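You operate a simulated robot arm through the tools that you are given. There is no shell and no other tool. Be economical: measure what you need, move in short steps, check, and stop when the job is done.

You run a simulated two-armed robot. Do the job below in one go: nothing can be reset, and whatever is moved stays where it is left.

TASK
Hold the tote tray on the top of the yellow table steady with one hand and put the tagged coupler labelled "1" from the top of the test bench in it with the other.
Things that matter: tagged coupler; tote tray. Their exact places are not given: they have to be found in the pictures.

Only the result counts: the job must be done as asked and must still hold three seconds after the hand-in. Knocking over, shifting, dropping, spilling or breaking anything else fails it.

THE ROBOT
Two 7-joint arms with two-finger parallel grippers on one trunk, on a base that drives. Base frame: it is fixed to the floor where the robot stands at the start and does not move with it; the origin is under the middle of the robot, x ahead of it, y to its left, z up; the surface under the hand at the start is at about z = 0.9. Readings come in m, degrees, newtons and seconds.
The left shoulder is at the start at [0.05, 0.187, 1.11], the right one opposite. With the tool pointing down near the work surface each hand reaches from about 0.1 to 0.66 m from the robot's upright axis, wherever it stands, measured 20 degrees to its own side. Places, roughly: tote tray [-1.25, -2, 0.75]. Payload 3.43 kg a hand.
The tool frame of a hand sits at the grasp point between the pads (the TCP): z along the fingers, y along the line on which they close. The tips reach 0.03 m beyond it. Largest opening 0.094 m; finger width 0.028, thickness 0.01; the body of the gripper, 0.05 by 0.096 m, starts 0.055 m behind the TCP.
Orientation is that of the tool frame in the base frame, as a unit quaternion [w, x, y, z]. With the fingers straight down and closing along the base's y, the tool's x points along the base's -x, its y along +y and its z along -z.

THE INTERFACE
- The arms move only by the tool move_arm. It takes "left_steps", "right_steps" or both (then of equal length, played together; a hand with none holds still); each is one flat list of numbers, 7 for each row, row after row: the turn, a rotation vector about the tool's x, y, z in units of 60 degrees (1.0 is 60 degrees), then the shift along the tool's x, y, z in units of 500 mm (1.0 is 500 mm), then the opening, from 0 (shut) to 1 (fully open). In form: [rx, ry, rz, dx, dy, dz, jaw, rx, ry, rz, dx, dy, dz, jaw, ...]. A call has 1 to 20 rows; each row is the pose to reach, as a shift and turn from the pose commanded when the call began, along the tool's axes at that moment. A call with a number of a shift or a turn outside -1 to 1 is refused whole. A row lasts 0.2 s, in which the tool goes at most 0.05 m and 8.6 degrees; a call with a longer step from one row to the next is refused whole, and so is a gripper value outside its range. Where a pose cannot be reached the arm comes as near as it can. A force on the tool above 40 N (or 10 N above the force at the start of the call, whichever is more), or a blocked arm, ends the call early, and 0.2 s more pass. The fingers move at their own pace (about 0.153 m/s each) and stop on an object; they squeeze with about 38 N. The grip force told is the motor's: it shows also when the fingers shut on nothing. Time passes only in rows, and 0.2 s behind the last, so rows that repeat a pose let the fingers close. The reply holds the time, the measured pose of the TCP, the force on the tool along the base axes, the opening and the grip force, in the units named above and with some noise, with the torque about the TCP (base axes, N m) and any sound that the robot's microphone picked up.
- Cameras (640 x 400 px; columns grow to the right, rows downward): "scene" is now at [0.1476, 0.0245, 1.2928]; the picture's right is [0.21, -0.98, 0.00], its down [-0.51, -0.11, -0.86] and it looks along [0.84, 0.18, -0.52] (base axes); focal length 268 px, centre (320, 200). "left" rides on the left gripper at [0.076, -0.014, -0.102] in its tool frame; the picture's right is [0.18, 0.98, 0.00], its down [-0.75, 0.14, -0.64] and it looks along [-0.63, 0.12, 0.77] (tool axes); focal length 243 px, centre (320, 200). "right" rides on the right gripper at [0.076, 0.014, -0.102] in its tool frame; the picture's right is [-0.18, 0.98, 0.00], its down [-0.75, -0.14, -0.64] and it looks along [-0.63, -0.12, 0.77] (tool axes); focal length 243 px, centre (320, 200).
- camera(camera): a new picture of that camera. It takes no simulated time.
- slide_trunk(by): slides the trunk up (or, below 0, down) by that many m; the arms and the scene camera ride with it, the base frame stays. It gives what a move gives, with no picture.
- roll_base(legs): drives the robot by 1 to 6 legs, each [ahead, left, turn to the left] in m, m and degrees, along the robot's own axes; the way and the turn of a leg run together, so that a leg with both is an arc; at most 1.5 m and 180 degrees a leg. The arms and the cameras ride along, it lands a little off, and it stops where it bumps. It gives what a move gives.
- pan_tilt(pan, tilt): turns the head with the scene camera to pan (to the left, within 80 degrees either way) and tilt (down, from -29 to 69), counted from straight ahead of the robot. It gives what a move gives.
- pixel_to_xyz(camera, pixels): there is no depth. For up to 12 entries [column, row, z] of the newest picture of that camera ("zoom" is the newest enlarged one), the place [x, y] in the base frame at which the ray of that pixel passes the height z, good to about 0.003 m, but the place of the scene camera against the robot may be out by one fixed shift of up to 0.018 m in any direction. It takes no simulated time.
- close_up(camera, box): a new picture of the part [left, top, right, bottom] of that camera's present view, enlarged. It takes no simulated time.
- sign_off(): hands the job in; it is judged then, once.

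Work in short steps. Measure before you move; look again where a grasp or a placing could have gone wrong, and mend it. You have 80 turns and 62 pictures in all, those below and enlarged ones among them. Open the grippers and draw the arms clear of the work before you hand the job in, unless the task says otherwise; then end with one line.

The tools are called after "Emit:" as a command line: name --argument value ..., lists and objects as JSON in quotes. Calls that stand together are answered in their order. move_arm: Moves the arms, as the interface text tells. Its arguments: {"type":"object","properties":{"left_steps":{"type":"array"},"right_steps":{"type":"array"}},"required":[]} The other tools are called the same way: slide_trunk (by) slides the trunk up or down; roll_base (legs) drives the base; pan_tilt (pan, tilt) turns the head that bears the scene camera; camera (camera) takes a picture; pixel_to_xyz (camera, pixels) gives the place at which the rays of pixels pass given heights; close_up (camera, box) takes an enlarged picture of a part of a camera's view; sign_off () hands the job in.

At the start:

```text
time_s: 0.0
left_tool_pos: [0.3786, 0.3098, 1.1054]
left_ee_rot: [0.001, 0.0, 1.0, -0.002]
left_contact_force: [-0.9, 0.7, -0.1]
left_torque: [0.0, 0.03, 0.02]
left_opening: 0.0942
left_gripper_force: 0.0
right_tool_pos: [0.3952, -0.0799, 1.1261]
right_ee_rot: [0.0, 0.0, 1.0, 0.0]
right_contact_force: [-0.3, 0.4, -0.2]
right_torque: [-0.05, -0.03, -0.02]
right_opening: 0.0942
right_gripper_force: 0.1
trunk travel left (down, up): [-0.325, 0.107]
robot x, y, heading: [0.0025, -0.0028, -0.2]
head pan, tilt: [11.9, 31.2]
```

scene: 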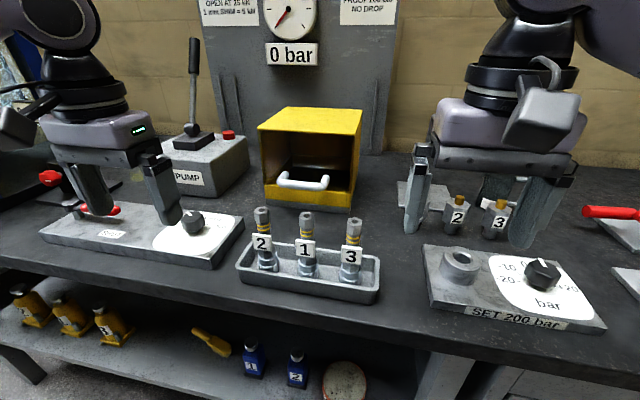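
right: 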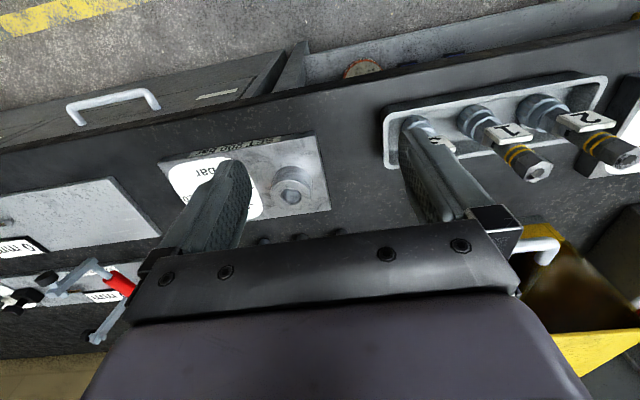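
left: 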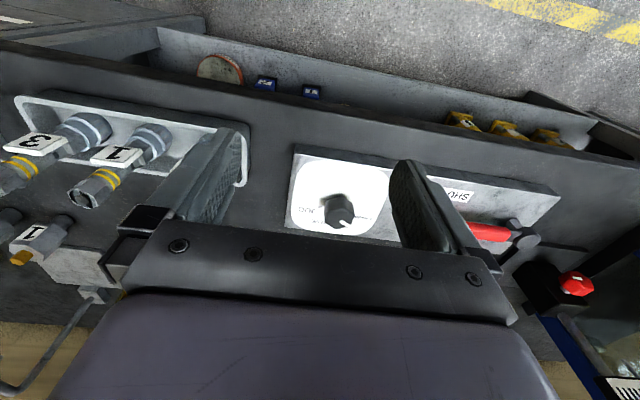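

The tray at about (308,260) holds three tagged pieces (2, 1, 3), and smaller tagged pieces stand behind on the right at (455,215). I'll enlarge both groups to tell which are the couplers.

Emit:
close_up --camera "scene" --box '[220, 190, 400, 310]'

Emit:
close_up --camera "scene" --box '[390, 160, 640, 320]'

```text
3.33 times, centred on (310, 250) of scene
```

zoom: 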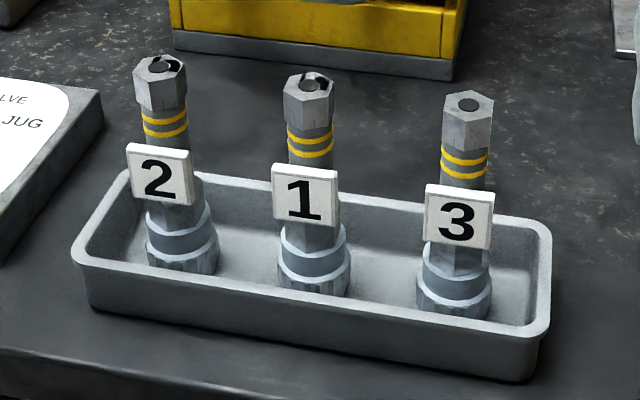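

```text
2.50 times, centred on (515, 240) of scene
```

zoom: 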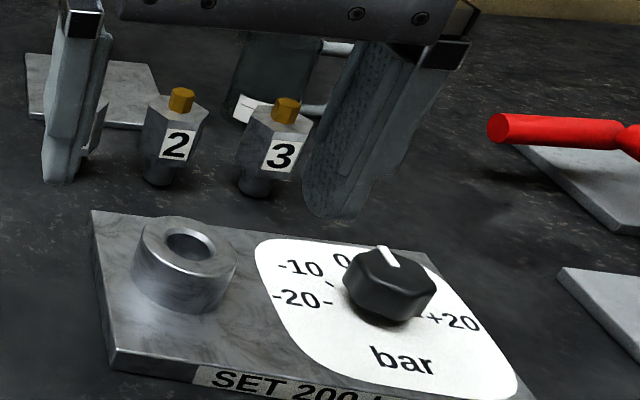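

The couplers are the three in the grey rack tray: "1" is the middle one, top near (306,214), base near (308,274). I'll triangulate it with the scene and left cameras.

Emit:
pixel_to_xyz --camera "scene" --pixels '[[306.5, 214, 1.0], [306.5, 214, 1.04], [306.5, 214, 1.08], [308, 275, 0.9], [308, 275, 0.92], [240, 268, 0.93], [375, 302, 0.9]]'

Emit:
pixel_to_xyz --camera "left" --pixels '[[83, 198, 1.0], [83, 198, 1.04], [83, 198, 1.08], [153, 137, 0.9], [153, 137, 0.92]]'

Emit:
pixel_to_xyz --camera "right" --pixels '[[536, 172, 1.0], [536, 172, 1.04], [536, 172, 1.08], [475, 115, 0.9], [475, 115, 0.92]]'

```text
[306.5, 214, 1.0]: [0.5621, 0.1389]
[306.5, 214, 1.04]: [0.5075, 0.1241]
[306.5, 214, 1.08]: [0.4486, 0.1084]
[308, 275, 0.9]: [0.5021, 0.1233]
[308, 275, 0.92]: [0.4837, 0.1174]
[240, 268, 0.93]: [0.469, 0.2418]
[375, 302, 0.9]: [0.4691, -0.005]
```

```text
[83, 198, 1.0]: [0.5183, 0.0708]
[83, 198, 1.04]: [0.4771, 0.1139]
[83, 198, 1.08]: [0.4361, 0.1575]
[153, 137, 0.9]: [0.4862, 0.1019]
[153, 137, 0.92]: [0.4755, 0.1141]
```

```text
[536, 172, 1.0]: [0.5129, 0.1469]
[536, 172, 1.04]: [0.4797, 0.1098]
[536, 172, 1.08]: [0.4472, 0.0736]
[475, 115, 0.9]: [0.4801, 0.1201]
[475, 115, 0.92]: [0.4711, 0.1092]
```

Both wrist cameras agree: coupler 1's axis is at about (0.478, 0.112) with its top at z≈1.038. I'll bring the left hand above it with half-open jaws and move the right hand out of the way.

Emit:
move_arm --left_steps '[0, 0, 0, -0.025, -0.0495, -0.005, 0.55, 0, 0, 0, -0.05, -0.099, -0.01, 0.55, 0, 0, 0, -0.075, -0.1485, -0.015, 0.55, 0, 0, 0, -0.1, -0.198, -0.02, 0.55, 0, 0, 0, -0.125, -0.2475, -0.025, 0.55, 0, 0, 0, -0.15, -0.297, -0.03, 0.55, 0, 0, 0, -0.175, -0.3465, -0.03, 0.55, 0, 0, 0, -0.2, -0.396, -0.03, 0.55]' --right_steps '[0, 0, 0, 0, -0.04, 0, 1, 0, 0, 0, 0, -0.08, 0, 1, 0, 0, 0, 0, -0.12, 0, 1, 0, 0, 0, 0, -0.16, 0, 1, 0, 0, 0, 0, -0.2, 0, 1, 0, 0, 0, 0, -0.24, 0, 1, 0, 0, 0, 0, -0.28, 0, 1, 0, 0, 0, 0, -0.32, 0, 1]'

Emit:
camera --camera "left"

Emit:
camera --camera "scene"

```text
time_s: 1.8
left_tool_pos: [0.4443, 0.1728, 1.1164]
left_ee_rot: [0.001, 0.0, 1.0, -0.001]
left_contact_force: [-0.2, 0.9, 0.3]
left_torque: [0.04, 0.05, 0.0]
left_opening: 0.0516
left_gripper_force: 0.0
left hand out of reach, approached as far as the arm can: row 6, 7, 8
right_tool_pos: [0.3951, -0.2404, 1.128]
right_ee_rot: [0.0, 0.0, 1.0, 0.0]
right_contact_force: [0.9, -0.4, 0.5]
right_torque: [-0.01, 0.01, -0.02]
right_opening: 0.094
right_gripper_force: 0.1
trunk travel left (down, up): [-0.325, 0.107]
robot x, y, heading: [0.0011, -0.0006, -0.0]
head pan, tilt: [11.9, 31.2]
```

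```text
56 pictures are left
```

left: 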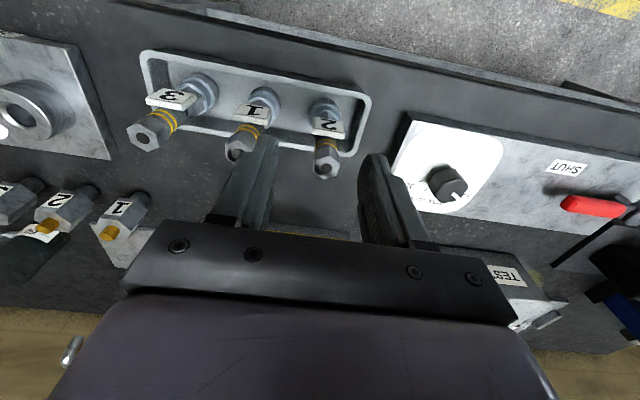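

```text
55 pictures are left
```

scene: 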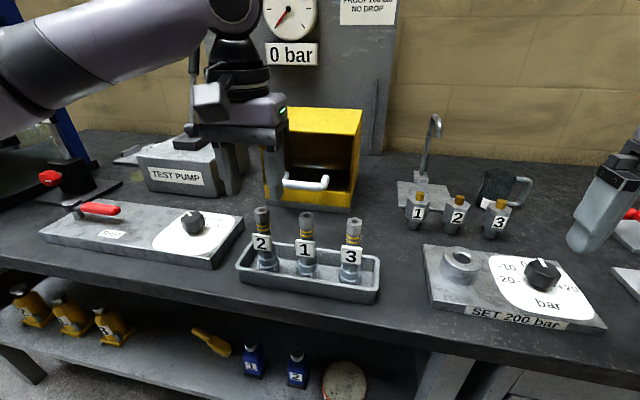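

The left arm cannot reach that far inward, so I'll roll the base 0.11 m to the right to put the coupler in the left hand's good zone. The fingertips at z≈1.086 clear the coupler tops at 1.04.

Emit:
roll_base --legs '[[0, -0.11, 0]]'

Emit:
camera --camera "left"

```text
time_s: 3.5
left_tool_pos: [0.4443, 0.0598, 1.1168]
left_ee_rot: [0.0, 0.001, 1.0, -0.001]
left_contact_force: [-0.2, 0.2, 0.5]
left_torque: [0.0, 0.02, 0.02]
left_opening: 0.0515
left_gripper_force: 0.0
right_tool_pos: [0.3952, -0.3539, 1.1277]
right_ee_rot: [0.0, -0.001, 1.0, 0.0]
right_contact_force: [0.8, -0.4, -0.1]
right_torque: [-0.01, 0.02, 0.01]
right_opening: 0.094
right_gripper_force: 0.0
trunk travel left (down, up): [-0.325, 0.107]
robot x, y, heading: [-0.0007, -0.1144, -0.0]
head pan, tilt: [11.9, 31.2]
```

```text
54 pictures are left
```

left: 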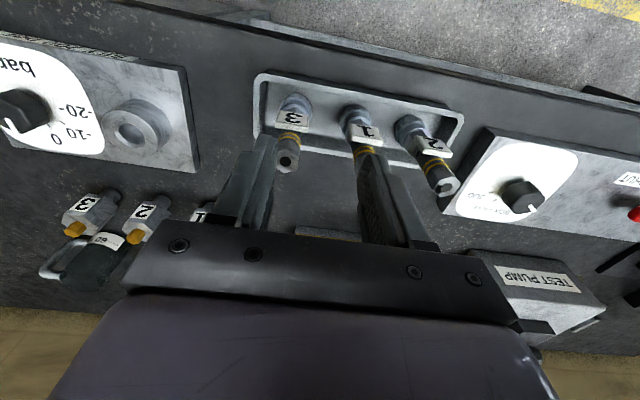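

Now coupler 1 is at (370,140) in the left view, just +y of the hand. I'll shift to above (0.478, 0.112), then check where it ended.

Emit:
move_arm --left_steps '[0, 0, 0, -0.034, 0.052, 0, 0.55, 0, 0, 0, -0.068, 0.104, 0, 0.55, 0, 0, 0, -0.068, 0.104, 0, 0.55]'

Emit:
camera --camera "left"

```text
time_s: 4.2
left_tool_pos: [0.4777, 0.1144, 1.1181]
left_ee_rot: [0.001, 0.0, 1.0, -0.002]
left_contact_force: [-0.5, -0.6, -0.5]
left_torque: [-0.03, -0.01, -0.01]
left_opening: 0.0518
left_gripper_force: 0.1
right_tool_pos: [0.3964, -0.3542, 1.1273]
right_ee_rot: [-0.001, 0.0, 1.0, 0.0]
right_contact_force: [0.2, 0.4, -0.2]
right_torque: [-0.02, -0.02, -0.01]
right_opening: 0.0939
right_gripper_force: 0.1
trunk travel left (down, up): [-0.325, 0.107]
robot x, y, heading: [0.0019, -0.114, -0.0]
head pan, tilt: [11.9, 31.2]
```

```text
53 pictures are left
```

left: 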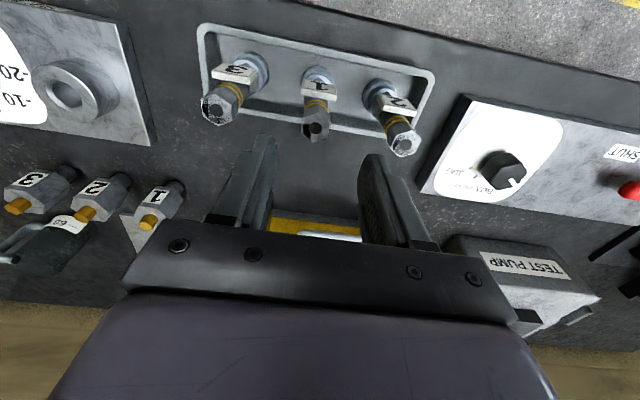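

Centred between the fingers by eye; I'll check coupler 1's position from this view: top (315,133), base (319,77), tag (318,92), and neighbours' tops.

Emit:
pixel_to_xyz --camera "left" --pixels '[[315, 132, 1.038], [319, 77, 0.91], [218, 113, 1.038], [405, 145, 1.038], [303, 98, 0.98], [335, 98, 0.98], [315, 132, 1.03]]'

Emit:
close_up --camera "left" --box '[190, 40, 450, 200]'

```text
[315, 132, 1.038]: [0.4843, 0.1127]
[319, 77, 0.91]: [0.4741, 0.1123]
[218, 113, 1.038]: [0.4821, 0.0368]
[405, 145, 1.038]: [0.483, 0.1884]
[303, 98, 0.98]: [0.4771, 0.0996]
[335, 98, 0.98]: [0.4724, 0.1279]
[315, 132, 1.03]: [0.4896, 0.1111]
```

```text
2.46 times, centred on (320, 120) of left
```

zoom: 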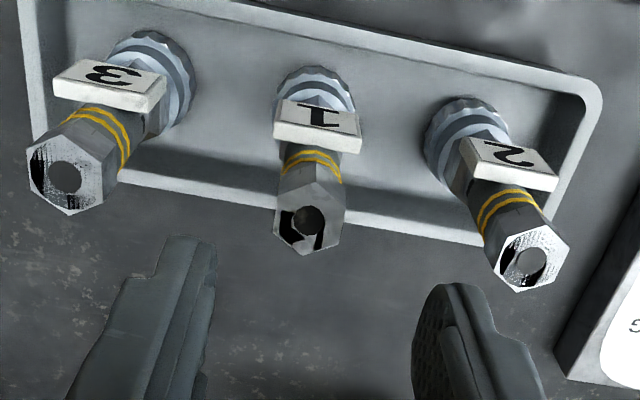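

The axis is at about (0.483, 0.1125). I'll descend to TCP z≈1.012, biased slightly away from the tag, gripping the banded neck above it.

Emit:
move_arm --left_steps '[0, 0, 0, -0.012, -0.004, 0.05, 0.55, 0, 0, 0, -0.014, -0.004, 0.11, 0.55, 0, 0, 0, -0.014, -0.004, 0.16, 0.55, 0, 0, 0, -0.014, -0.004, 0.21, 0.55, 0, 0, 0, -0.014, -0.004, 0.21, 0.55]'

Emit:
camera --camera "left"

Emit:
close_up --camera "scene" --box '[230, 180, 390, 280]'

```text
time_s: 5.5
left_tool_pos: [0.4853, 0.1072, 1.0119]
left_ee_rot: [0.001, 0.0, 1.0, -0.001]
left_contact_force: [-0.4, 0.1, 0.3]
left_torque: [0.0, 0.02, -0.01]
left_opening: 0.0516
left_gripper_force: 0.0
right_tool_pos: [0.3954, -0.3532, 1.1282]
right_ee_rot: [0.0, 0.0, 1.0, 0.0]
right_contact_force: [0.5, -0.4, -0.7]
right_torque: [-0.02, 0.0, -0.02]
right_opening: 0.0937
right_gripper_force: 0.1
trunk travel left (down, up): [-0.325, 0.107]
robot x, y, heading: [-0.0001, -0.1158, -0.3]
head pan, tilt: [11.9, 31.2]
```

```text
51 pictures are left
```

left: 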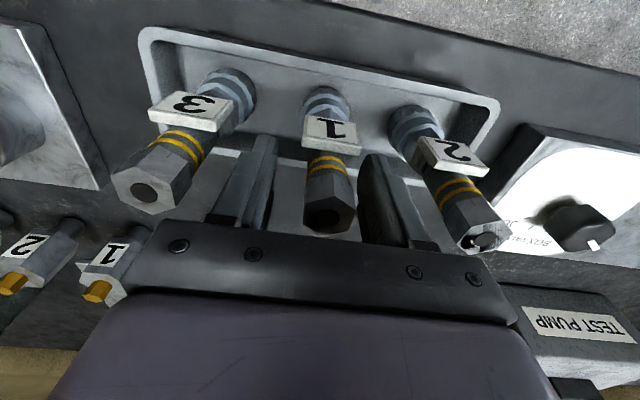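

```text
4.00 times, centred on (310, 230) of scene
```

zoom: 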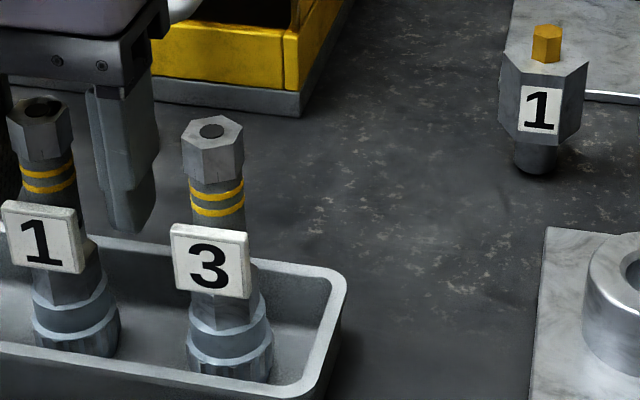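

The hand reads 5 mm low in y, so I'll nudge it +5 mm, then close on the neck.

Emit:
move_arm --left_steps '[0, 0, 0, 0, 0.009, 0, 0.55, 0, 0, 0, 0, 0.009, 0, 0.3, 0, 0, 0, 0, 0.009, 0, 0, 0, 0, 0, 0, 0.009, 0, 0, 0, 0, 0, 0, 0.009, 0, 0]'

Emit:
camera --camera "left"

```text
time_s: 6.7
left_tool_pos: [0.4845, 0.1133, 1.0123]
left_ee_rot: [0.001, 0.0, 1.0, -0.001]
left_contact_force: [0.1, 0.0, -0.6]
left_torque: [-0.05, -0.02, 0.02]
left_opening: 0.0204
left_gripper_force: 37.7
right_tool_pos: [0.3968, -0.3538, 1.1274]
right_ee_rot: [0.0, 0.0, 1.0, 0.0]
right_contact_force: [0.4, 0.1, 0.0]
right_torque: [0.0, 0.01, -0.03]
right_opening: 0.0944
right_gripper_force: 0.1
trunk travel left (down, up): [-0.325, 0.107]
robot x, y, heading: [0.0003, -0.1149, -0.2]
head pan, tilt: [11.9, 31.2]
```

```text
49 pictures are left
```

left: 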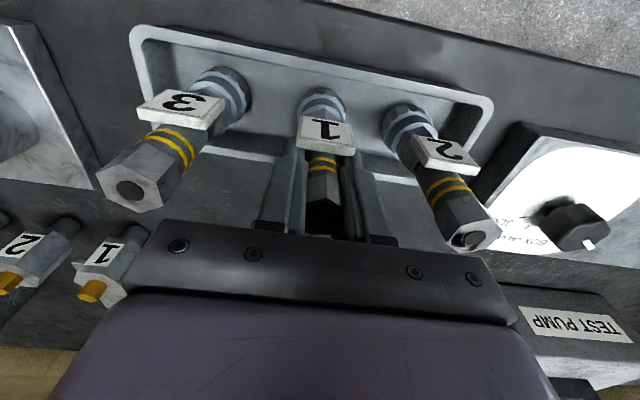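

Grasped at 20 mm with 37.7 N. I'll lift straight up 0.16 m.

Emit:
move_arm --left_steps '[0, 0, 0, 0, 0, -0.03, 0, 0, 0, 0, 0, 0, -0.08, 0, 0, 0, 0, 0, 0, -0.14, 0, 0, 0, 0, 0, 0, -0.2, 0, 0, 0, 0, 0, 0, -0.26, 0, 0, 0, 0, 0, 0, -0.32, 0, 0, 0, 0, 0, 0, -0.36, 0]'

Emit:
camera --camera "left"

Emit:
camera --camera "scene"

```text
time_s: 8.2
left_tool_pos: [0.4725, 0.1246, 1.1866]
left_ee_rot: [-0.001, 0.0, 1.0, -0.001]
left_contact_force: [-0.4, 0.1, -2.2]
left_torque: [0.01, -0.01, -0.01]
left_opening: 0.02
left_gripper_force: 38.2
left hand out of reach, approached as far as the arm can: row 6, 7
right_tool_pos: [0.3964, -0.3532, 1.1282]
right_ee_rot: [0.0, 0.0, 1.0, 0.0]
right_contact_force: [0.4, -0.1, 0.3]
right_torque: [0.0, -0.01, 0.03]
right_opening: 0.094
right_gripper_force: 0.1
trunk travel left (down, up): [-0.325, 0.107]
robot x, y, heading: [-0.0004, -0.1113, 0.2]
head pan, tilt: [11.9, 31.2]
```

```text
48 pictures are left
```

left: 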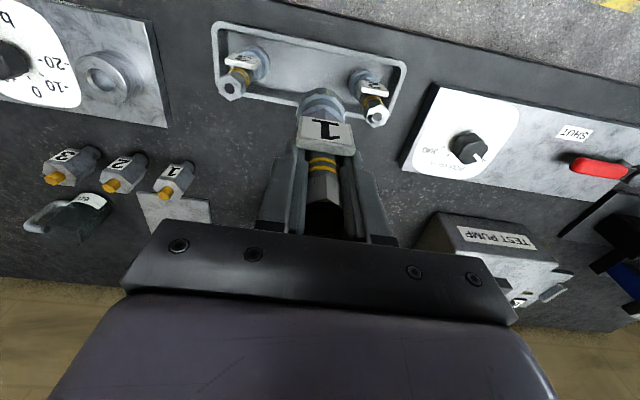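

```text
47 pictures are left
```

scene: 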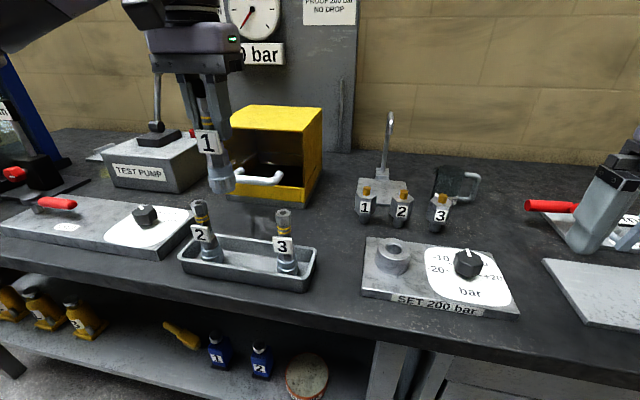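

Coupler 1 is held; 2 and 3 are undisturbed. Before driving I'll look right toward the yellow table.

Emit:
pan_tilt --pan -80 --tilt 25

Emit:
camera --camera "scene"

```text
time_s: 9.9
left_tool_pos: [0.4729, 0.1233, 1.1878]
left_ee_rot: [0.001, 0.0, 1.0, -0.002]
left_contact_force: [-0.7, -0.3, -2.1]
left_torque: [0.02, 0.01, 0.01]
left_opening: 0.0201
left_gripper_force: 38.1
right_tool_pos: [0.3961, -0.3536, 1.1273]
right_ee_rot: [-0.001, -0.001, 1.0, 0.0]
right_contact_force: [0.3, -0.2, 0.2]
right_torque: [0.0, 0.01, 0.0]
right_opening: 0.0939
right_gripper_force: 0.1
trunk travel left (down, up): [-0.325, 0.107]
robot x, y, heading: [-0.0015, -0.1098, 0.3]
head pan, tilt: [-80.0, 25.0]
```

```text
46 pictures are left
```

scene: 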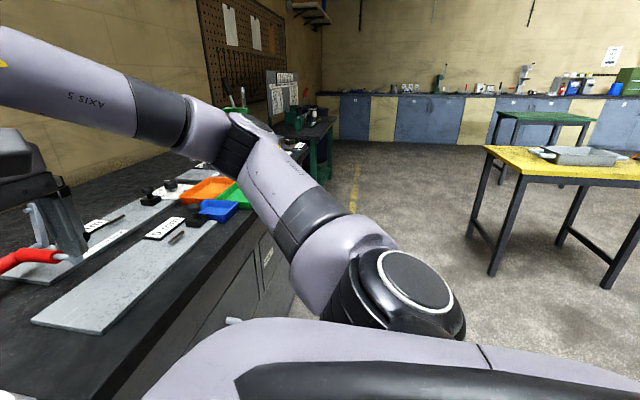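

The yellow table with the tote tray is at right-rear (580,155). I'll back off the bench 0.55 m and turn right by 100° to face it.

Emit:
roll_base --legs '[[-0.55, 0, 0], [0, 0, -100]]'

Emit:
pan_tilt --pan -10 --tilt 22

Emit:
camera --camera "scene"

```text
time_s: 17.3
left_tool_pos: [-0.3926, -0.6204, 1.1868]
left_ee_rot: [0.0, 0.77, 0.638, -0.001]
left_contact_force: [0.5, -0.5, -2.2]
left_torque: [-0.03, -0.01, 0.0]
left_opening: 0.0201
left_gripper_force: 37.7
right_tool_pos: [-0.8471, -0.4573, 1.1271]
right_ee_rot: [0.0, 0.769, 0.639, 0.0]
right_contact_force: [0.2, 0.0, -0.3]
right_torque: [0.02, 0.01, -0.01]
right_opening: 0.0939
right_gripper_force: 0.1
trunk travel left (down, up): [-0.325, 0.107]
robot x, y, heading: [-0.5378, -0.1127, -101.1]
head pan, tilt: [-80.0, 25.0]
```

```text
time_s: 18.7
left_tool_pos: [-0.3933, -0.6206, 1.1861]
left_ee_rot: [0.0, 0.77, 0.638, -0.002]
left_contact_force: [-0.7, 0.4, -2.0]
left_torque: [0.01, -0.02, -0.03]
left_opening: 0.0199
left_gripper_force: 38.0
right_tool_pos: [-0.8478, -0.4571, 1.1286]
right_ee_rot: [0.0, 0.769, 0.639, 0.0]
right_contact_force: [-0.8, 0.1, 0.0]
right_torque: [-0.04, 0.0, 0.03]
right_opening: 0.0939
right_gripper_force: 0.0
trunk travel left (down, up): [-0.325, 0.107]
robot x, y, heading: [-0.543, -0.1147, -100.9]
head pan, tilt: [-10.0, 22.0]
```

```text
45 pictures are left
```

scene: 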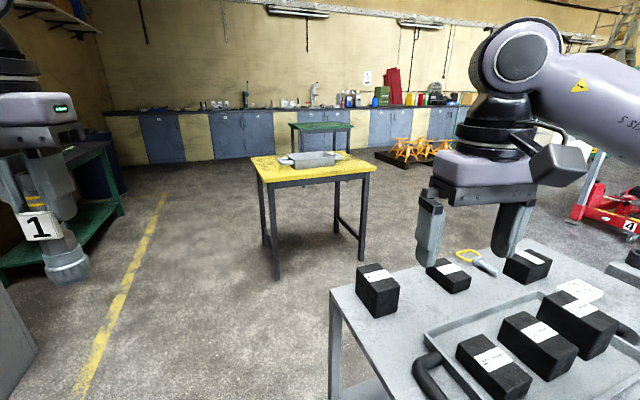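

The table is ahead; a grey cart sits close on the right, which I must avoid. I'll locate the table corners, tray and cart edge.

Emit:
pixel_to_xyz --camera "scene" --pixels '[[250, 156, 0.75], [350, 149, 0.75], [376, 171, 0.75], [262, 183, 0.75], [287, 160, 0.75], [340, 158, 0.75], [277, 280, 0.0], [361, 260, 0.0], [331, 290, 0.9], [331, 290, 0.75], [530, 240, 0.75], [530, 240, 0.9]]'

Emit:
close_up --camera "scene" --box '[240, 130, 400, 230]'

```text
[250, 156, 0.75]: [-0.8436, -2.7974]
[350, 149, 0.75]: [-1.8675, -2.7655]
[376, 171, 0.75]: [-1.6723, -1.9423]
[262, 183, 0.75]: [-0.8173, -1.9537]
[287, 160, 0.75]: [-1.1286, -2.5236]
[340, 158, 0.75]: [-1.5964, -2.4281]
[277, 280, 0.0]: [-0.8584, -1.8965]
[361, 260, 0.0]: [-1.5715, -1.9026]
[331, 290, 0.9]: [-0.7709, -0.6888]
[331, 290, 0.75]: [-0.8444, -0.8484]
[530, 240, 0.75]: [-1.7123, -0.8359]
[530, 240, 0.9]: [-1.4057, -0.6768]
```

```text
4.00 times, centred on (320, 180) of scene
```

zoom: 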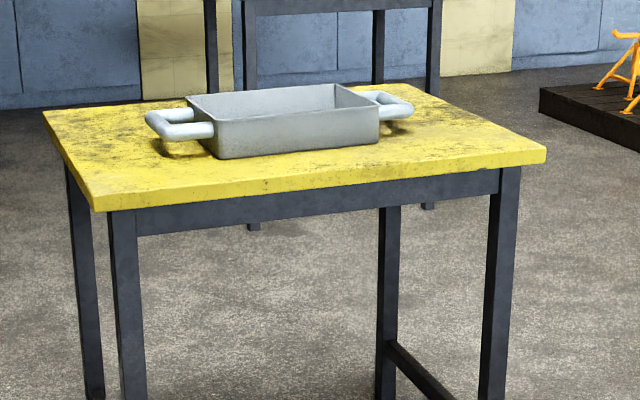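

Cart's left edge is about x≈-0.8, with its far edge near y≈-0.75; the table's near edge is at y≈-1.86. I'll swing left, go ahead past the cart, then stop and look.

Emit:
roll_base --legs '[[0, 0.2, 11], [1.15, 0, 0]]'

Emit:
pan_tilt --pan -55 --tilt 30

Emit:
camera --camera "scene"

```text
time_s: 26.6
left_tool_pos: [-0.1168, -1.7757, 1.1856]
left_ee_rot: [-0.002, 0.711, 0.703, -0.001]
left_contact_force: [-0.1, 0.7, -2.0]
left_torque: [0.01, -0.01, -0.02]
left_opening: 0.0204
left_gripper_force: 38.2
right_tool_pos: [-0.5929, -1.6951, 1.1285]
right_ee_rot: [0.0, 0.71, 0.704, -0.001]
right_contact_force: [0.3, -0.4, -0.1]
right_torque: [0.02, 0.02, 0.0]
right_opening: 0.094
right_gripper_force: 0.0
trunk travel left (down, up): [-0.325, 0.107]
robot x, y, heading: [-0.3492, -1.2987, -90.6]
head pan, tilt: [-10.0, 22.0]
```

```text
time_s: 27.7
left_tool_pos: [-0.1179, -1.776, 1.1861]
left_ee_rot: [-0.001, 0.711, 0.703, -0.002]
left_contact_force: [-0.5, 0.8, -2.3]
left_torque: [-0.02, 0.02, 0.01]
left_opening: 0.0202
left_gripper_force: 38.1
right_tool_pos: [-0.5929, -1.6939, 1.1273]
right_ee_rot: [0.0, 0.711, 0.703, 0.0]
right_contact_force: [0.8, 0.6, 0.1]
right_torque: [-0.02, -0.02, 0.0]
right_opening: 0.0941
right_gripper_force: 0.0
trunk travel left (down, up): [-0.325, 0.107]
robot x, y, heading: [-0.3496, -1.2985, -90.9]
head pan, tilt: [-55.0, 30.0]
```

```text
43 pictures are left
```

scene: 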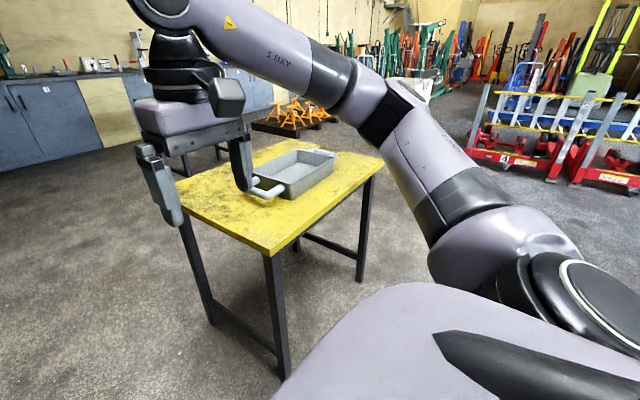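

Emit:
pixel_to_xyz --camera "scene" --pixels '[[268, 258, 0.75], [382, 163, 0.75], [268, 258, 0.7], [382, 163, 0.7], [286, 380, 0.0], [360, 280, 0.0], [293, 198, 0.75], [332, 172, 0.75]]'

```text
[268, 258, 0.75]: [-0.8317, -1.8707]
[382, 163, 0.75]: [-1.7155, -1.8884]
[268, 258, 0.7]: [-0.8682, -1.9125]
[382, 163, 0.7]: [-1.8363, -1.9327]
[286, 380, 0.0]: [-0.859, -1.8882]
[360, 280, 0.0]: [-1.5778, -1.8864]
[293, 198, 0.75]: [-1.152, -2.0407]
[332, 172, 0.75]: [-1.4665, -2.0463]
```

The near table edge is at y≈-1.87, with the tray spanning x≈-1.15…-1.46. I'll slide right to x≈-1.36 while keeping distance, then look down at the tray.

Emit:
roll_base --legs '[[0, -1.02, 0.9]]'

Emit:
pan_tilt --pan 0 --tilt 35

Emit:
camera --camera "scene"

```text
time_s: 37.4
left_tool_pos: [-1.1776, -1.7702, 1.1862]
left_ee_rot: [-0.001, 0.704, 0.711, -0.001]
left_contact_force: [-0.2, -0.9, -2.0]
left_torque: [-0.02, -0.03, 0.0]
left_opening: 0.0199
left_gripper_force: 38.0
right_tool_pos: [-1.656, -1.6971, 1.1277]
right_ee_rot: [0.0, 0.704, 0.71, -0.001]
right_contact_force: [-0.3, -0.5, 0.6]
right_torque: [-0.01, -0.03, -0.01]
right_opening: 0.0941
right_gripper_force: 0.0
trunk travel left (down, up): [-0.325, 0.107]
robot x, y, heading: [-1.4209, -1.3015, -89.4]
head pan, tilt: [-55.0, 30.0]
```

```text
time_s: 38.6
left_tool_pos: [-1.177, -1.7697, 1.1869]
left_ee_rot: [0.0, 0.704, 0.71, -0.001]
left_contact_force: [-0.8, 0.2, -2.6]
left_torque: [-0.02, 0.0, 0.0]
left_opening: 0.0202
left_gripper_force: 38.0
right_tool_pos: [-1.6552, -1.6971, 1.1288]
right_ee_rot: [0.0, 0.704, 0.711, -0.001]
right_contact_force: [-0.7, -0.3, 0.4]
right_torque: [-0.03, 0.03, 0.0]
right_opening: 0.0944
right_gripper_force: 0.1
trunk travel left (down, up): [-0.325, 0.107]
robot x, y, heading: [-1.4189, -1.2976, -89.4]
head pan, tilt: [0.0, 35.0]
```

```text
42 pictures are left
```

scene: 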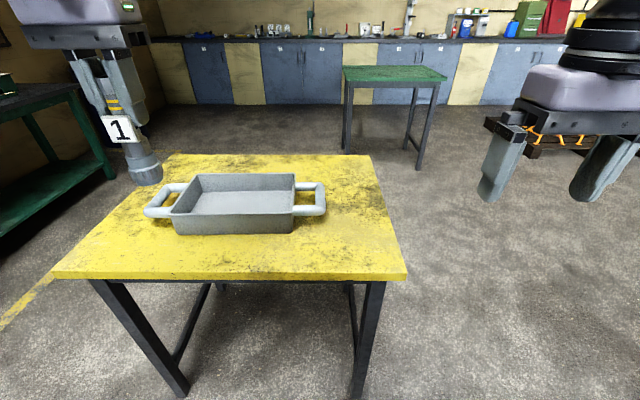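

Now I'll measure corners and the tray in this view, to compare heights with the previous view.

Emit:
pixel_to_xyz --camera "scene" --pixels '[[53, 278, 0.75], [53, 278, 0.7], [407, 278, 0.75], [407, 278, 0.7], [178, 234, 0.75], [178, 234, 0.7], [293, 233, 0.75], [170, 214, 0.8], [294, 211, 0.8], [296, 174, 0.8], [190, 174, 0.8], [312, 184, 0.78]]'

Emit:
close_up --camera "scene" --box '[130, 150, 350, 280]'

```text
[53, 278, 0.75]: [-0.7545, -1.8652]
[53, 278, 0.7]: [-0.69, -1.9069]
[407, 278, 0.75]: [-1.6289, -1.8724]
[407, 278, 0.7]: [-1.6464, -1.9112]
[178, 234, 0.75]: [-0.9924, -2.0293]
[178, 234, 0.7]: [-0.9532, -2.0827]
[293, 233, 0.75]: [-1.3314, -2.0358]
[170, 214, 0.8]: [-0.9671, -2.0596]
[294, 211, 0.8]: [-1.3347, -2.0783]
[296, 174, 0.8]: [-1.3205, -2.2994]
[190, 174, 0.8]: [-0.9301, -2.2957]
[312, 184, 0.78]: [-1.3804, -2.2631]
```

```text
2.91 times, centred on (240, 215) of scene
```

zoom: 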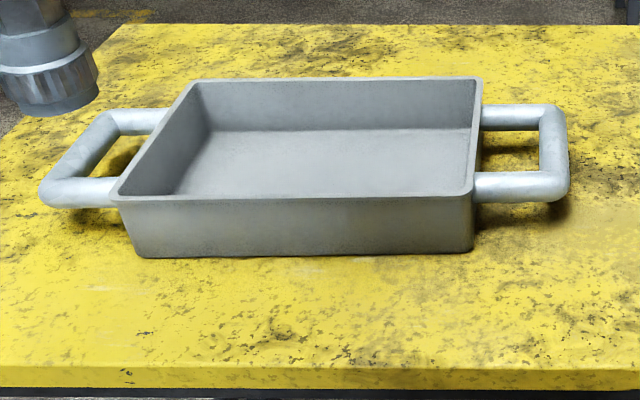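

Rough numbers: tray x≈-1.0…-1.33, y≈-2.04…-2.28, right handle near x≈-1.4, and table top around 0.76–0.79. I'll shift 0.17 m left and 0.2 m ahead, then lower the trunk 0.1 m.

Emit:
roll_base --legs '[[0.2, 0.17, -0.6]]'

Emit:
slide_trunk --by -0.1

Emit:
pan_tilt --pan 0 --tilt 55

Emit:
camera --camera "scene"

Emit:
camera --camera "right"

```text
time_s: 40.7
left_tool_pos: [-1.015, -1.9703, 1.1865]
left_ee_rot: [0.0, 0.709, 0.705, -0.002]
left_contact_force: [0.7, -0.5, -3.1]
left_torque: [0.0, 0.03, 0.02]
left_opening: 0.0202
left_gripper_force: 37.9
right_tool_pos: [-1.4924, -1.8904, 1.1275]
right_ee_rot: [0.0, 0.709, 0.705, 0.0]
right_contact_force: [0.2, 0.1, 0.5]
right_torque: [0.03, 0.02, 0.02]
right_opening: 0.094
right_gripper_force: 0.0
trunk travel left (down, up): [-0.325, 0.107]
robot x, y, heading: [-1.2544, -1.496, -90.2]
head pan, tilt: [0.0, 35.0]
```

```text
time_s: 42.0
left_tool_pos: [-1.0168, -1.9705, 1.0866]
left_ee_rot: [-0.001, 0.709, 0.705, -0.002]
left_contact_force: [0.1, 0.4, -2.2]
left_torque: [0.02, 0.02, -0.05]
left_opening: 0.02
left_gripper_force: 37.8
right_tool_pos: [-1.4929, -1.8902, 1.0279]
right_ee_rot: [0.001, 0.709, 0.705, 0.0]
right_contact_force: [-0.5, -0.9, -1.1]
right_torque: [-0.02, -0.02, 0.0]
right_opening: 0.0939
right_gripper_force: 0.1
trunk travel left (down, up): [-0.225, 0.207]
robot x, y, heading: [-1.2511, -1.499, -90.2]
head pan, tilt: [0.0, 35.0]
```

```text
time_s: 42.9
left_tool_pos: [-1.0161, -1.9693, 1.0866]
left_ee_rot: [-0.001, 0.709, 0.705, -0.002]
left_contact_force: [0.2, -0.4, -3.0]
left_torque: [0.0, -0.02, 0.01]
left_opening: 0.0199
left_gripper_force: 37.9
right_tool_pos: [-1.492, -1.8908, 1.0282]
right_ee_rot: [0.0, 0.709, 0.705, 0.0]
right_contact_force: [0.0, -0.4, 0.3]
right_torque: [0.0, 0.0, 0.03]
right_opening: 0.0941
right_gripper_force: 0.1
trunk travel left (down, up): [-0.225, 0.207]
robot x, y, heading: [-1.2516, -1.4958, -90.2]
head pan, tilt: [0.0, 55.0]
```

```text
40 pictures are left
```

scene: 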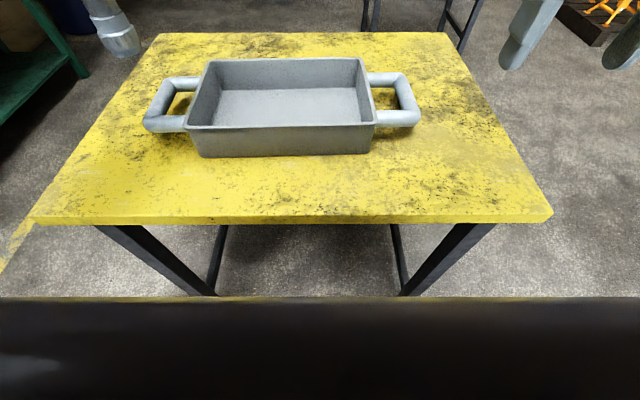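

```text
39 pictures are left
```

right: 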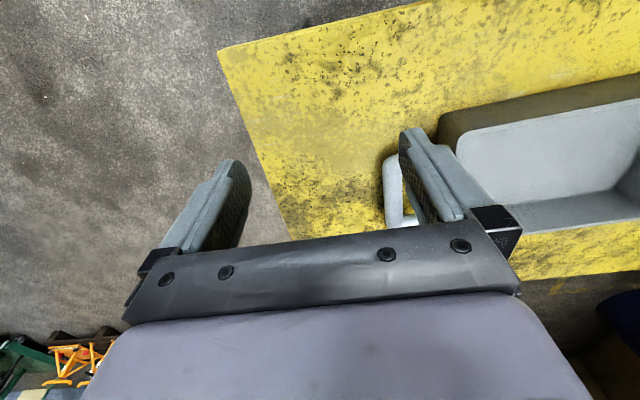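

I'll triangulate the table corner (scene (552,212), right cam (218,50)) and the right handle's outer near corner (scene (416,120), right cam (388,165)).

Emit:
pixel_to_xyz --camera "scene" --pixels '[[552, 211, 0.75], [552, 211, 0.79], [416, 118, 0.77], [416, 118, 0.8], [375, 123, 0.8], [187, 128, 0.8], [208, 60, 0.8], [361, 59, 0.8], [370, 153, 0.75], [200, 156, 0.75], [400, 117, 0.79], [386, 80, 0.79]]'

Emit:
pixel_to_xyz --camera "right" --pixels '[[218, 50, 0.75], [218, 50, 0.79], [388, 160, 0.77], [388, 160, 0.8], [455, 147, 0.8], [438, 120, 0.75]]'

```text
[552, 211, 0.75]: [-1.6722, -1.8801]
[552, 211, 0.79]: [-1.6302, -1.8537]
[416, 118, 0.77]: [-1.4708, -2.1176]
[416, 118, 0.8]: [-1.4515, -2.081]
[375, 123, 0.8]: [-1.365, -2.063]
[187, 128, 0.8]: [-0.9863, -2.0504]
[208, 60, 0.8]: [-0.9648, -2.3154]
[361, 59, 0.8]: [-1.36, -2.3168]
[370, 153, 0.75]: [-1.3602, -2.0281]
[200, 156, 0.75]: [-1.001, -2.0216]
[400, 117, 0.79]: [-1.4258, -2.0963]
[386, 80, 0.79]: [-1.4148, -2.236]
```

```text
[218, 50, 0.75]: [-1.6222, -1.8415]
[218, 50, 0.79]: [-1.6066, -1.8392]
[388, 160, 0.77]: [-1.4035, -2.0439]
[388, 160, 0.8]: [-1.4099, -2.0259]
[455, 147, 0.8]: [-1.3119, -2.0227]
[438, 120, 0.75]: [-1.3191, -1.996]
```

The wrist camera puts the right handle's bar near x≈-1.40. I'll bring the right hand over in line with it (x≈-1.42, y≈-1.99) and look again for a second baseline.

Emit:
move_arm --right_steps '[0, 0, 0, -0.05, 0.036, 0, 1, 0, 0, 0, -0.1, 0.072, 0, 1, 0, 0, 0, -0.15, 0.108, 0, 1, 0, 0, 0, -0.2, 0.144, 0, 1, 0, 0, 0, -0.2, 0.144, 0, 1]'

Emit:
camera --camera "right"

Emit:
camera --camera "left"

```text
time_s: 44.1
left_tool_pos: [-1.0174, -1.9708, 1.0866]
left_ee_rot: [0.0, 0.709, 0.705, -0.001]
left_contact_force: [0.5, -0.2, -2.6]
left_torque: [-0.03, -0.01, 0.01]
left_opening: 0.0201
left_gripper_force: 38.2
right_tool_pos: [-1.4238, -1.9901, 1.0259]
right_ee_rot: [0.001, 0.708, 0.706, 0.0]
right_contact_force: [-0.7, -0.7, 0.5]
right_torque: [0.03, -0.01, -0.03]
right_opening: 0.0944
right_gripper_force: 0.0
trunk travel left (down, up): [-0.225, 0.207]
robot x, y, heading: [-1.252, -1.4945, -90.3]
head pan, tilt: [0.0, 55.0]
```

```text
38 pictures are left
```

right: 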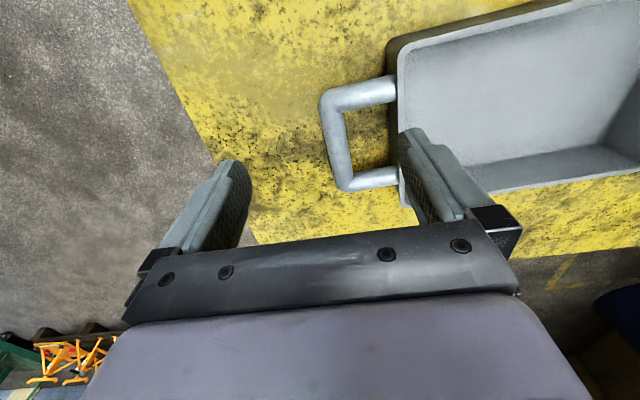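

```text
37 pictures are left
```

left: 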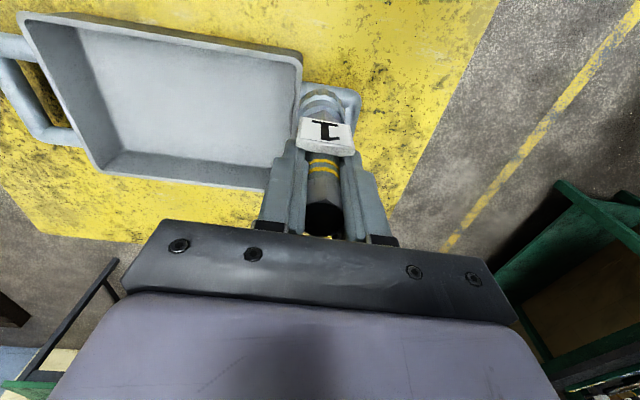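

I'll triangulate the tray's near-right rim corner (right cam (396,44), left cam (18,13)) and get the handle bar (right cam (337,140)) at candidate heights.

Emit:
pixel_to_xyz --camera "right" --pixels '[[396, 44, 0.78], [396, 44, 0.81], [396, 44, 0.84], [337, 140, 0.76], [337, 140, 0.79], [337, 140, 0.82], [330, 97, 0.79], [346, 182, 0.79]]'

Emit:
pixel_to_xyz --camera "left" --pixels '[[18, 13, 0.78], [18, 13, 0.81], [18, 13, 0.84], [302, 55, 0.81], [104, 172, 0.81], [302, 55, 0.84], [104, 172, 0.84], [12, 92, 0.79]]'

```text
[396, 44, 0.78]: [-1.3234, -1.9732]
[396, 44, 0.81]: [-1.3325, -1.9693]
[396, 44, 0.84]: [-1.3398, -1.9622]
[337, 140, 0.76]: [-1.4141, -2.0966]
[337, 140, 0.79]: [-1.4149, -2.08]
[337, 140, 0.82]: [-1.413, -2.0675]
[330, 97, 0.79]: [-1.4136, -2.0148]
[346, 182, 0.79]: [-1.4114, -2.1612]
```

```text
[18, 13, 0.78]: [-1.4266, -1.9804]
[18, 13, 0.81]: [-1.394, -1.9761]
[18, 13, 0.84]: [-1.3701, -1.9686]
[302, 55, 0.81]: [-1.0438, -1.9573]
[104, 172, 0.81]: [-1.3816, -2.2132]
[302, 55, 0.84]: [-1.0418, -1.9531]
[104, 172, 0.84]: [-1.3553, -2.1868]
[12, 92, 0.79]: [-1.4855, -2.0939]
```

Rays agree at rim z≈0.865, so the table top is about 0.80 and the handle bar is at x≈-1.412, y≈-2.0…-2.14, z≈0.84. I'll lower the right hand above the bar with jaws partly open and check.

Emit:
move_arm --right_steps '[0, 0, 0, -0.05, 0.01, 0, 0.65, 0, 0, 0, -0.1, 0.02, 0.04, 0.65, 0, 0, 0, -0.14, 0.024, 0.1, 0.65, 0, 0, 0, -0.14, 0.024, 0.16, 0.65, 0, 0, 0, -0.14, 0.024, 0.2, 0.65, 0, 0, 0, -0.14, 0.024, 0.2, 0.65]'

Emit:
camera --camera "right"

Emit:
camera --camera "scene"

```text
time_s: 45.5
left_tool_pos: [-1.017, -1.9703, 1.0864]
left_ee_rot: [-0.001, 0.709, 0.705, -0.002]
left_contact_force: [-0.4, 0.3, -2.1]
left_torque: [-0.02, 0.04, 0.0]
left_opening: 0.0201
left_gripper_force: 38.0
right_tool_pos: [-1.4103, -2.0638, 0.9277]
right_ee_rot: [0.0, 0.709, 0.705, 0.001]
right_contact_force: [-0.1, 0.4, -0.3]
right_torque: [0.01, 0.0, 0.01]
right_opening: 0.0612
right_gripper_force: 0.0
trunk travel left (down, up): [-0.225, 0.207]
robot x, y, heading: [-1.2519, -1.4987, -90.4]
head pan, tilt: [0.0, 55.0]
```

```text
36 pictures are left
```

right: 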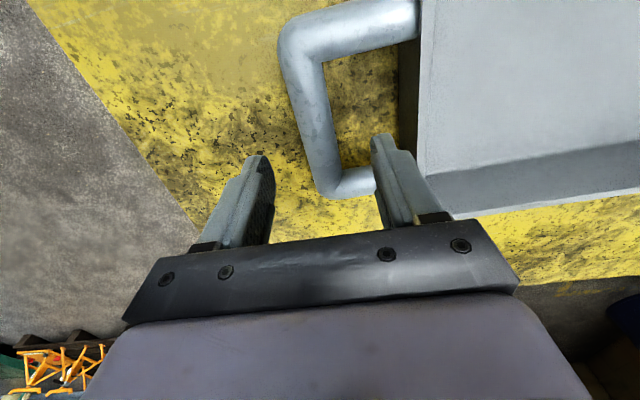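

```text
35 pictures are left
```

scene: 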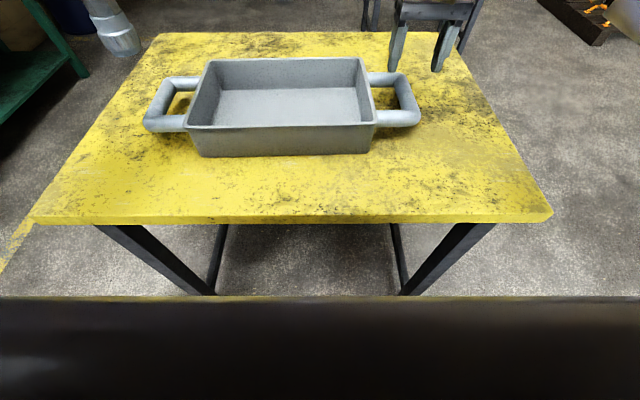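

Bar now seen at (316,120), running between (300,50) and (335,180). I'll recompute it for the new pose to fix its height.

Emit:
pixel_to_xyz --camera "right" --pixels '[[305, 55, 0.8], [305, 55, 0.84], [318, 120, 0.8], [318, 120, 0.84], [337, 182, 0.8], [337, 182, 0.84], [418, 120, 0.86]]'

```text
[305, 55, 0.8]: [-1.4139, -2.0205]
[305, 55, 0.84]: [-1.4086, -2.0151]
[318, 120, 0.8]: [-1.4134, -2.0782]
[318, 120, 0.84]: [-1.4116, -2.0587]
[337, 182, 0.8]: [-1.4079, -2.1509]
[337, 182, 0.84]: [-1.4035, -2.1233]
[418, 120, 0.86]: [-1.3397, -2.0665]
```

Bar at x≈-1.411, y≈-2.07, directly below the hand. I'll descend gradually to TCP z≈0.85.

Emit:
move_arm --right_steps '[0, 0, 0, 0, 0, 0.04, 0.65, 0, 0, 0, 0, 0, 0.08, 0.65, 0, 0, 0, 0, 0, 0.12, 0.65, 0, 0, 0, 0, 0, 0.15, 0.65, 0, 0, 0, 0, 0, 0.15, 0.65]'

Emit:
camera --camera "right"

Emit:
close_up --camera "scene" --box '[330, 30, 490, 130]'

```text
time_s: 46.7
left_tool_pos: [-1.0163, -1.9699, 1.0861]
left_ee_rot: [0.0, 0.709, 0.705, -0.002]
left_contact_force: [-0.1, 0.5, -2.8]
left_torque: [-0.04, 0.0, 0.02]
left_opening: 0.0198
left_gripper_force: 37.8
right_tool_pos: [-1.4112, -2.0617, 0.8515]
right_ee_rot: [0.001, 0.709, 0.706, 0.0]
right_contact_force: [-0.4, -0.7, 0.2]
right_torque: [-0.03, -0.02, -0.01]
right_opening: 0.0609
right_gripper_force: 0.0
trunk travel left (down, up): [-0.225, 0.207]
robot x, y, heading: [-1.2515, -1.4961, -90.3]
head pan, tilt: [0.0, 55.0]
```

```text
34 pictures are left
```

right: 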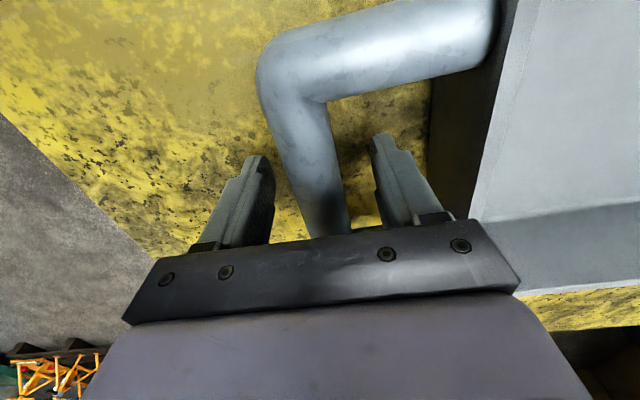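

```text
4.00 times, centred on (410, 80) of scene
```

zoom: 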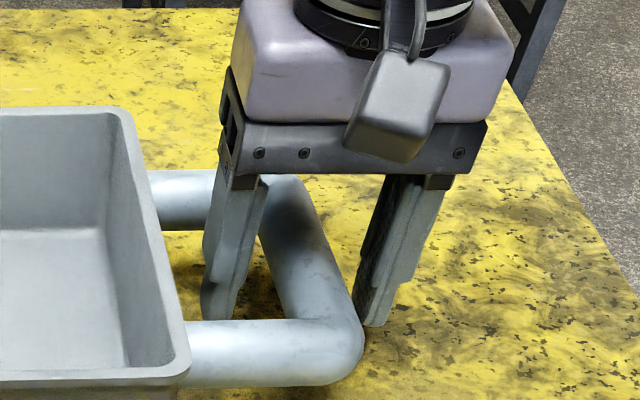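

The fingers straddle the bar, centred. Closing the right gripper on it.

Emit:
move_arm --right_steps '[0, 0, 0, 0, 0, 0.01, 0.4, 0, 0, 0, 0, 0, 0.01, 0.2, 0, 0, 0, 0, 0, 0.01, 0, 0, 0, 0, 0, 0, 0.01, 0, 0, 0, 0, 0, 0, 0.01, 0]'

Emit:
camera --camera "scene"

Emit:
camera --camera "left"

```text
time_s: 47.9
left_tool_pos: [-1.0152, -1.9695, 1.0865]
left_ee_rot: [0.0, 0.709, 0.705, -0.003]
left_contact_force: [-0.6, -0.5, -2.2]
left_torque: [-0.03, 0.0, -0.02]
left_opening: 0.0202
left_gripper_force: 38.3
right_tool_pos: [-1.4098, -2.0621, 0.8473]
right_ee_rot: [0.001, 0.708, 0.706, -0.001]
right_contact_force: [-0.8, 3.5, 6.7]
right_torque: [-0.22, -0.02, 0.68]
right_opening: 0.0322
right_gripper_force: 38.1
trunk travel left (down, up): [-0.225, 0.207]
robot x, y, heading: [-1.2494, -1.4955, -90.1]
head pan, tilt: [0.0, 55.0]
```

```text
32 pictures are left
```

scene: 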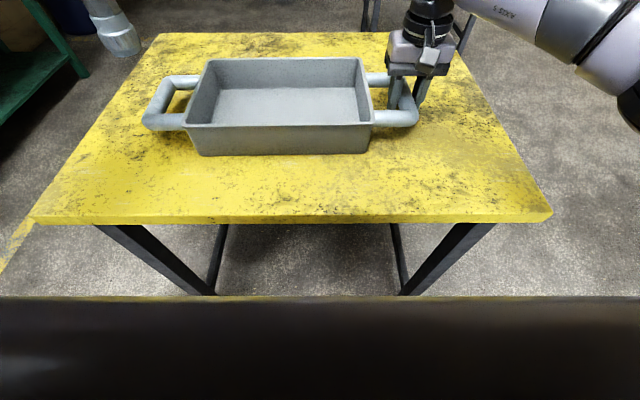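

```text
31 pictures are left
```

left: 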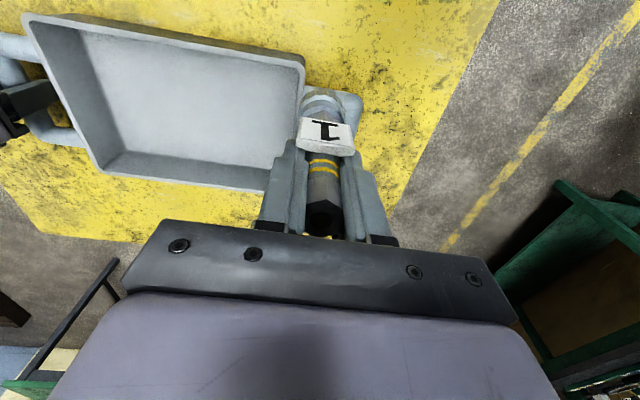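

The handle is gripped (32 mm, 38 N). Now I'll carry the coupler over the tray to about (-1.125, -2.06) at the present height.

Emit:
move_arm --left_steps '[0, 0, 0, -0.03, -0.037, 0, 0, 0, 0, 0, -0.06, -0.073, 0, 0, 0, 0, 0, -0.09, -0.11, 0, 0, 0, 0, 0, -0.12, -0.147, 0, 0, 0, 0, 0, -0.15, -0.183, 0, 0, 0, 0, 0, -0.18, -0.22, 0, 0, 0, 0, 0, -0.18, -0.22, 0, 0]'

Emit:
camera --camera "left"

Emit:
camera --camera "scene"

```text
time_s: 49.5
left_tool_pos: [-1.0322, -1.9713, 1.0606]
left_ee_rot: [0.0, 0.709, 0.705, -0.002]
left_contact_force: [0.0, -0.5, -1.6]
left_torque: [-0.04, -0.01, 0.04]
left_opening: 0.0201
left_gripper_force: 37.4
left hand out of reach, approached as far as the arm can: row 1, 2, 3, 4, 5, 6, 7
right_tool_pos: [-1.4106, -2.0617, 0.8483]
right_ee_rot: [0.001, 0.709, 0.705, 0.0]
right_contact_force: [1.1, 3.3, 7.1]
right_torque: [0.09, 0.03, 0.76]
right_opening: 0.0321
right_gripper_force: 37.7
trunk travel left (down, up): [-0.225, 0.207]
robot x, y, heading: [-1.2499, -1.4941, -90.4]
head pan, tilt: [0.0, 55.0]
```

```text
30 pictures are left
```

left: 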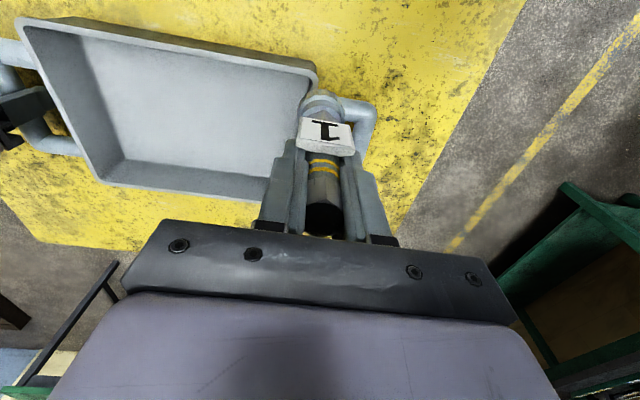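

```text
29 pictures are left
```

scene: 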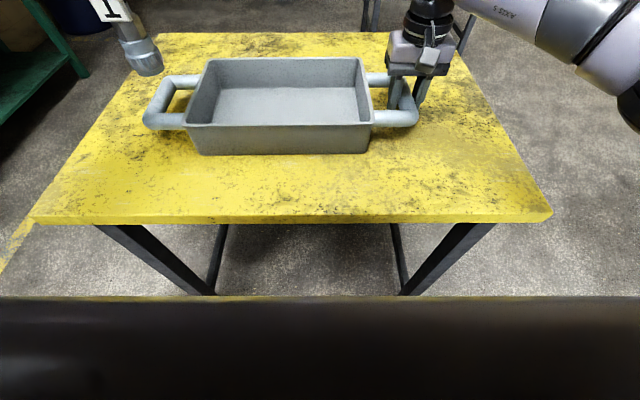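

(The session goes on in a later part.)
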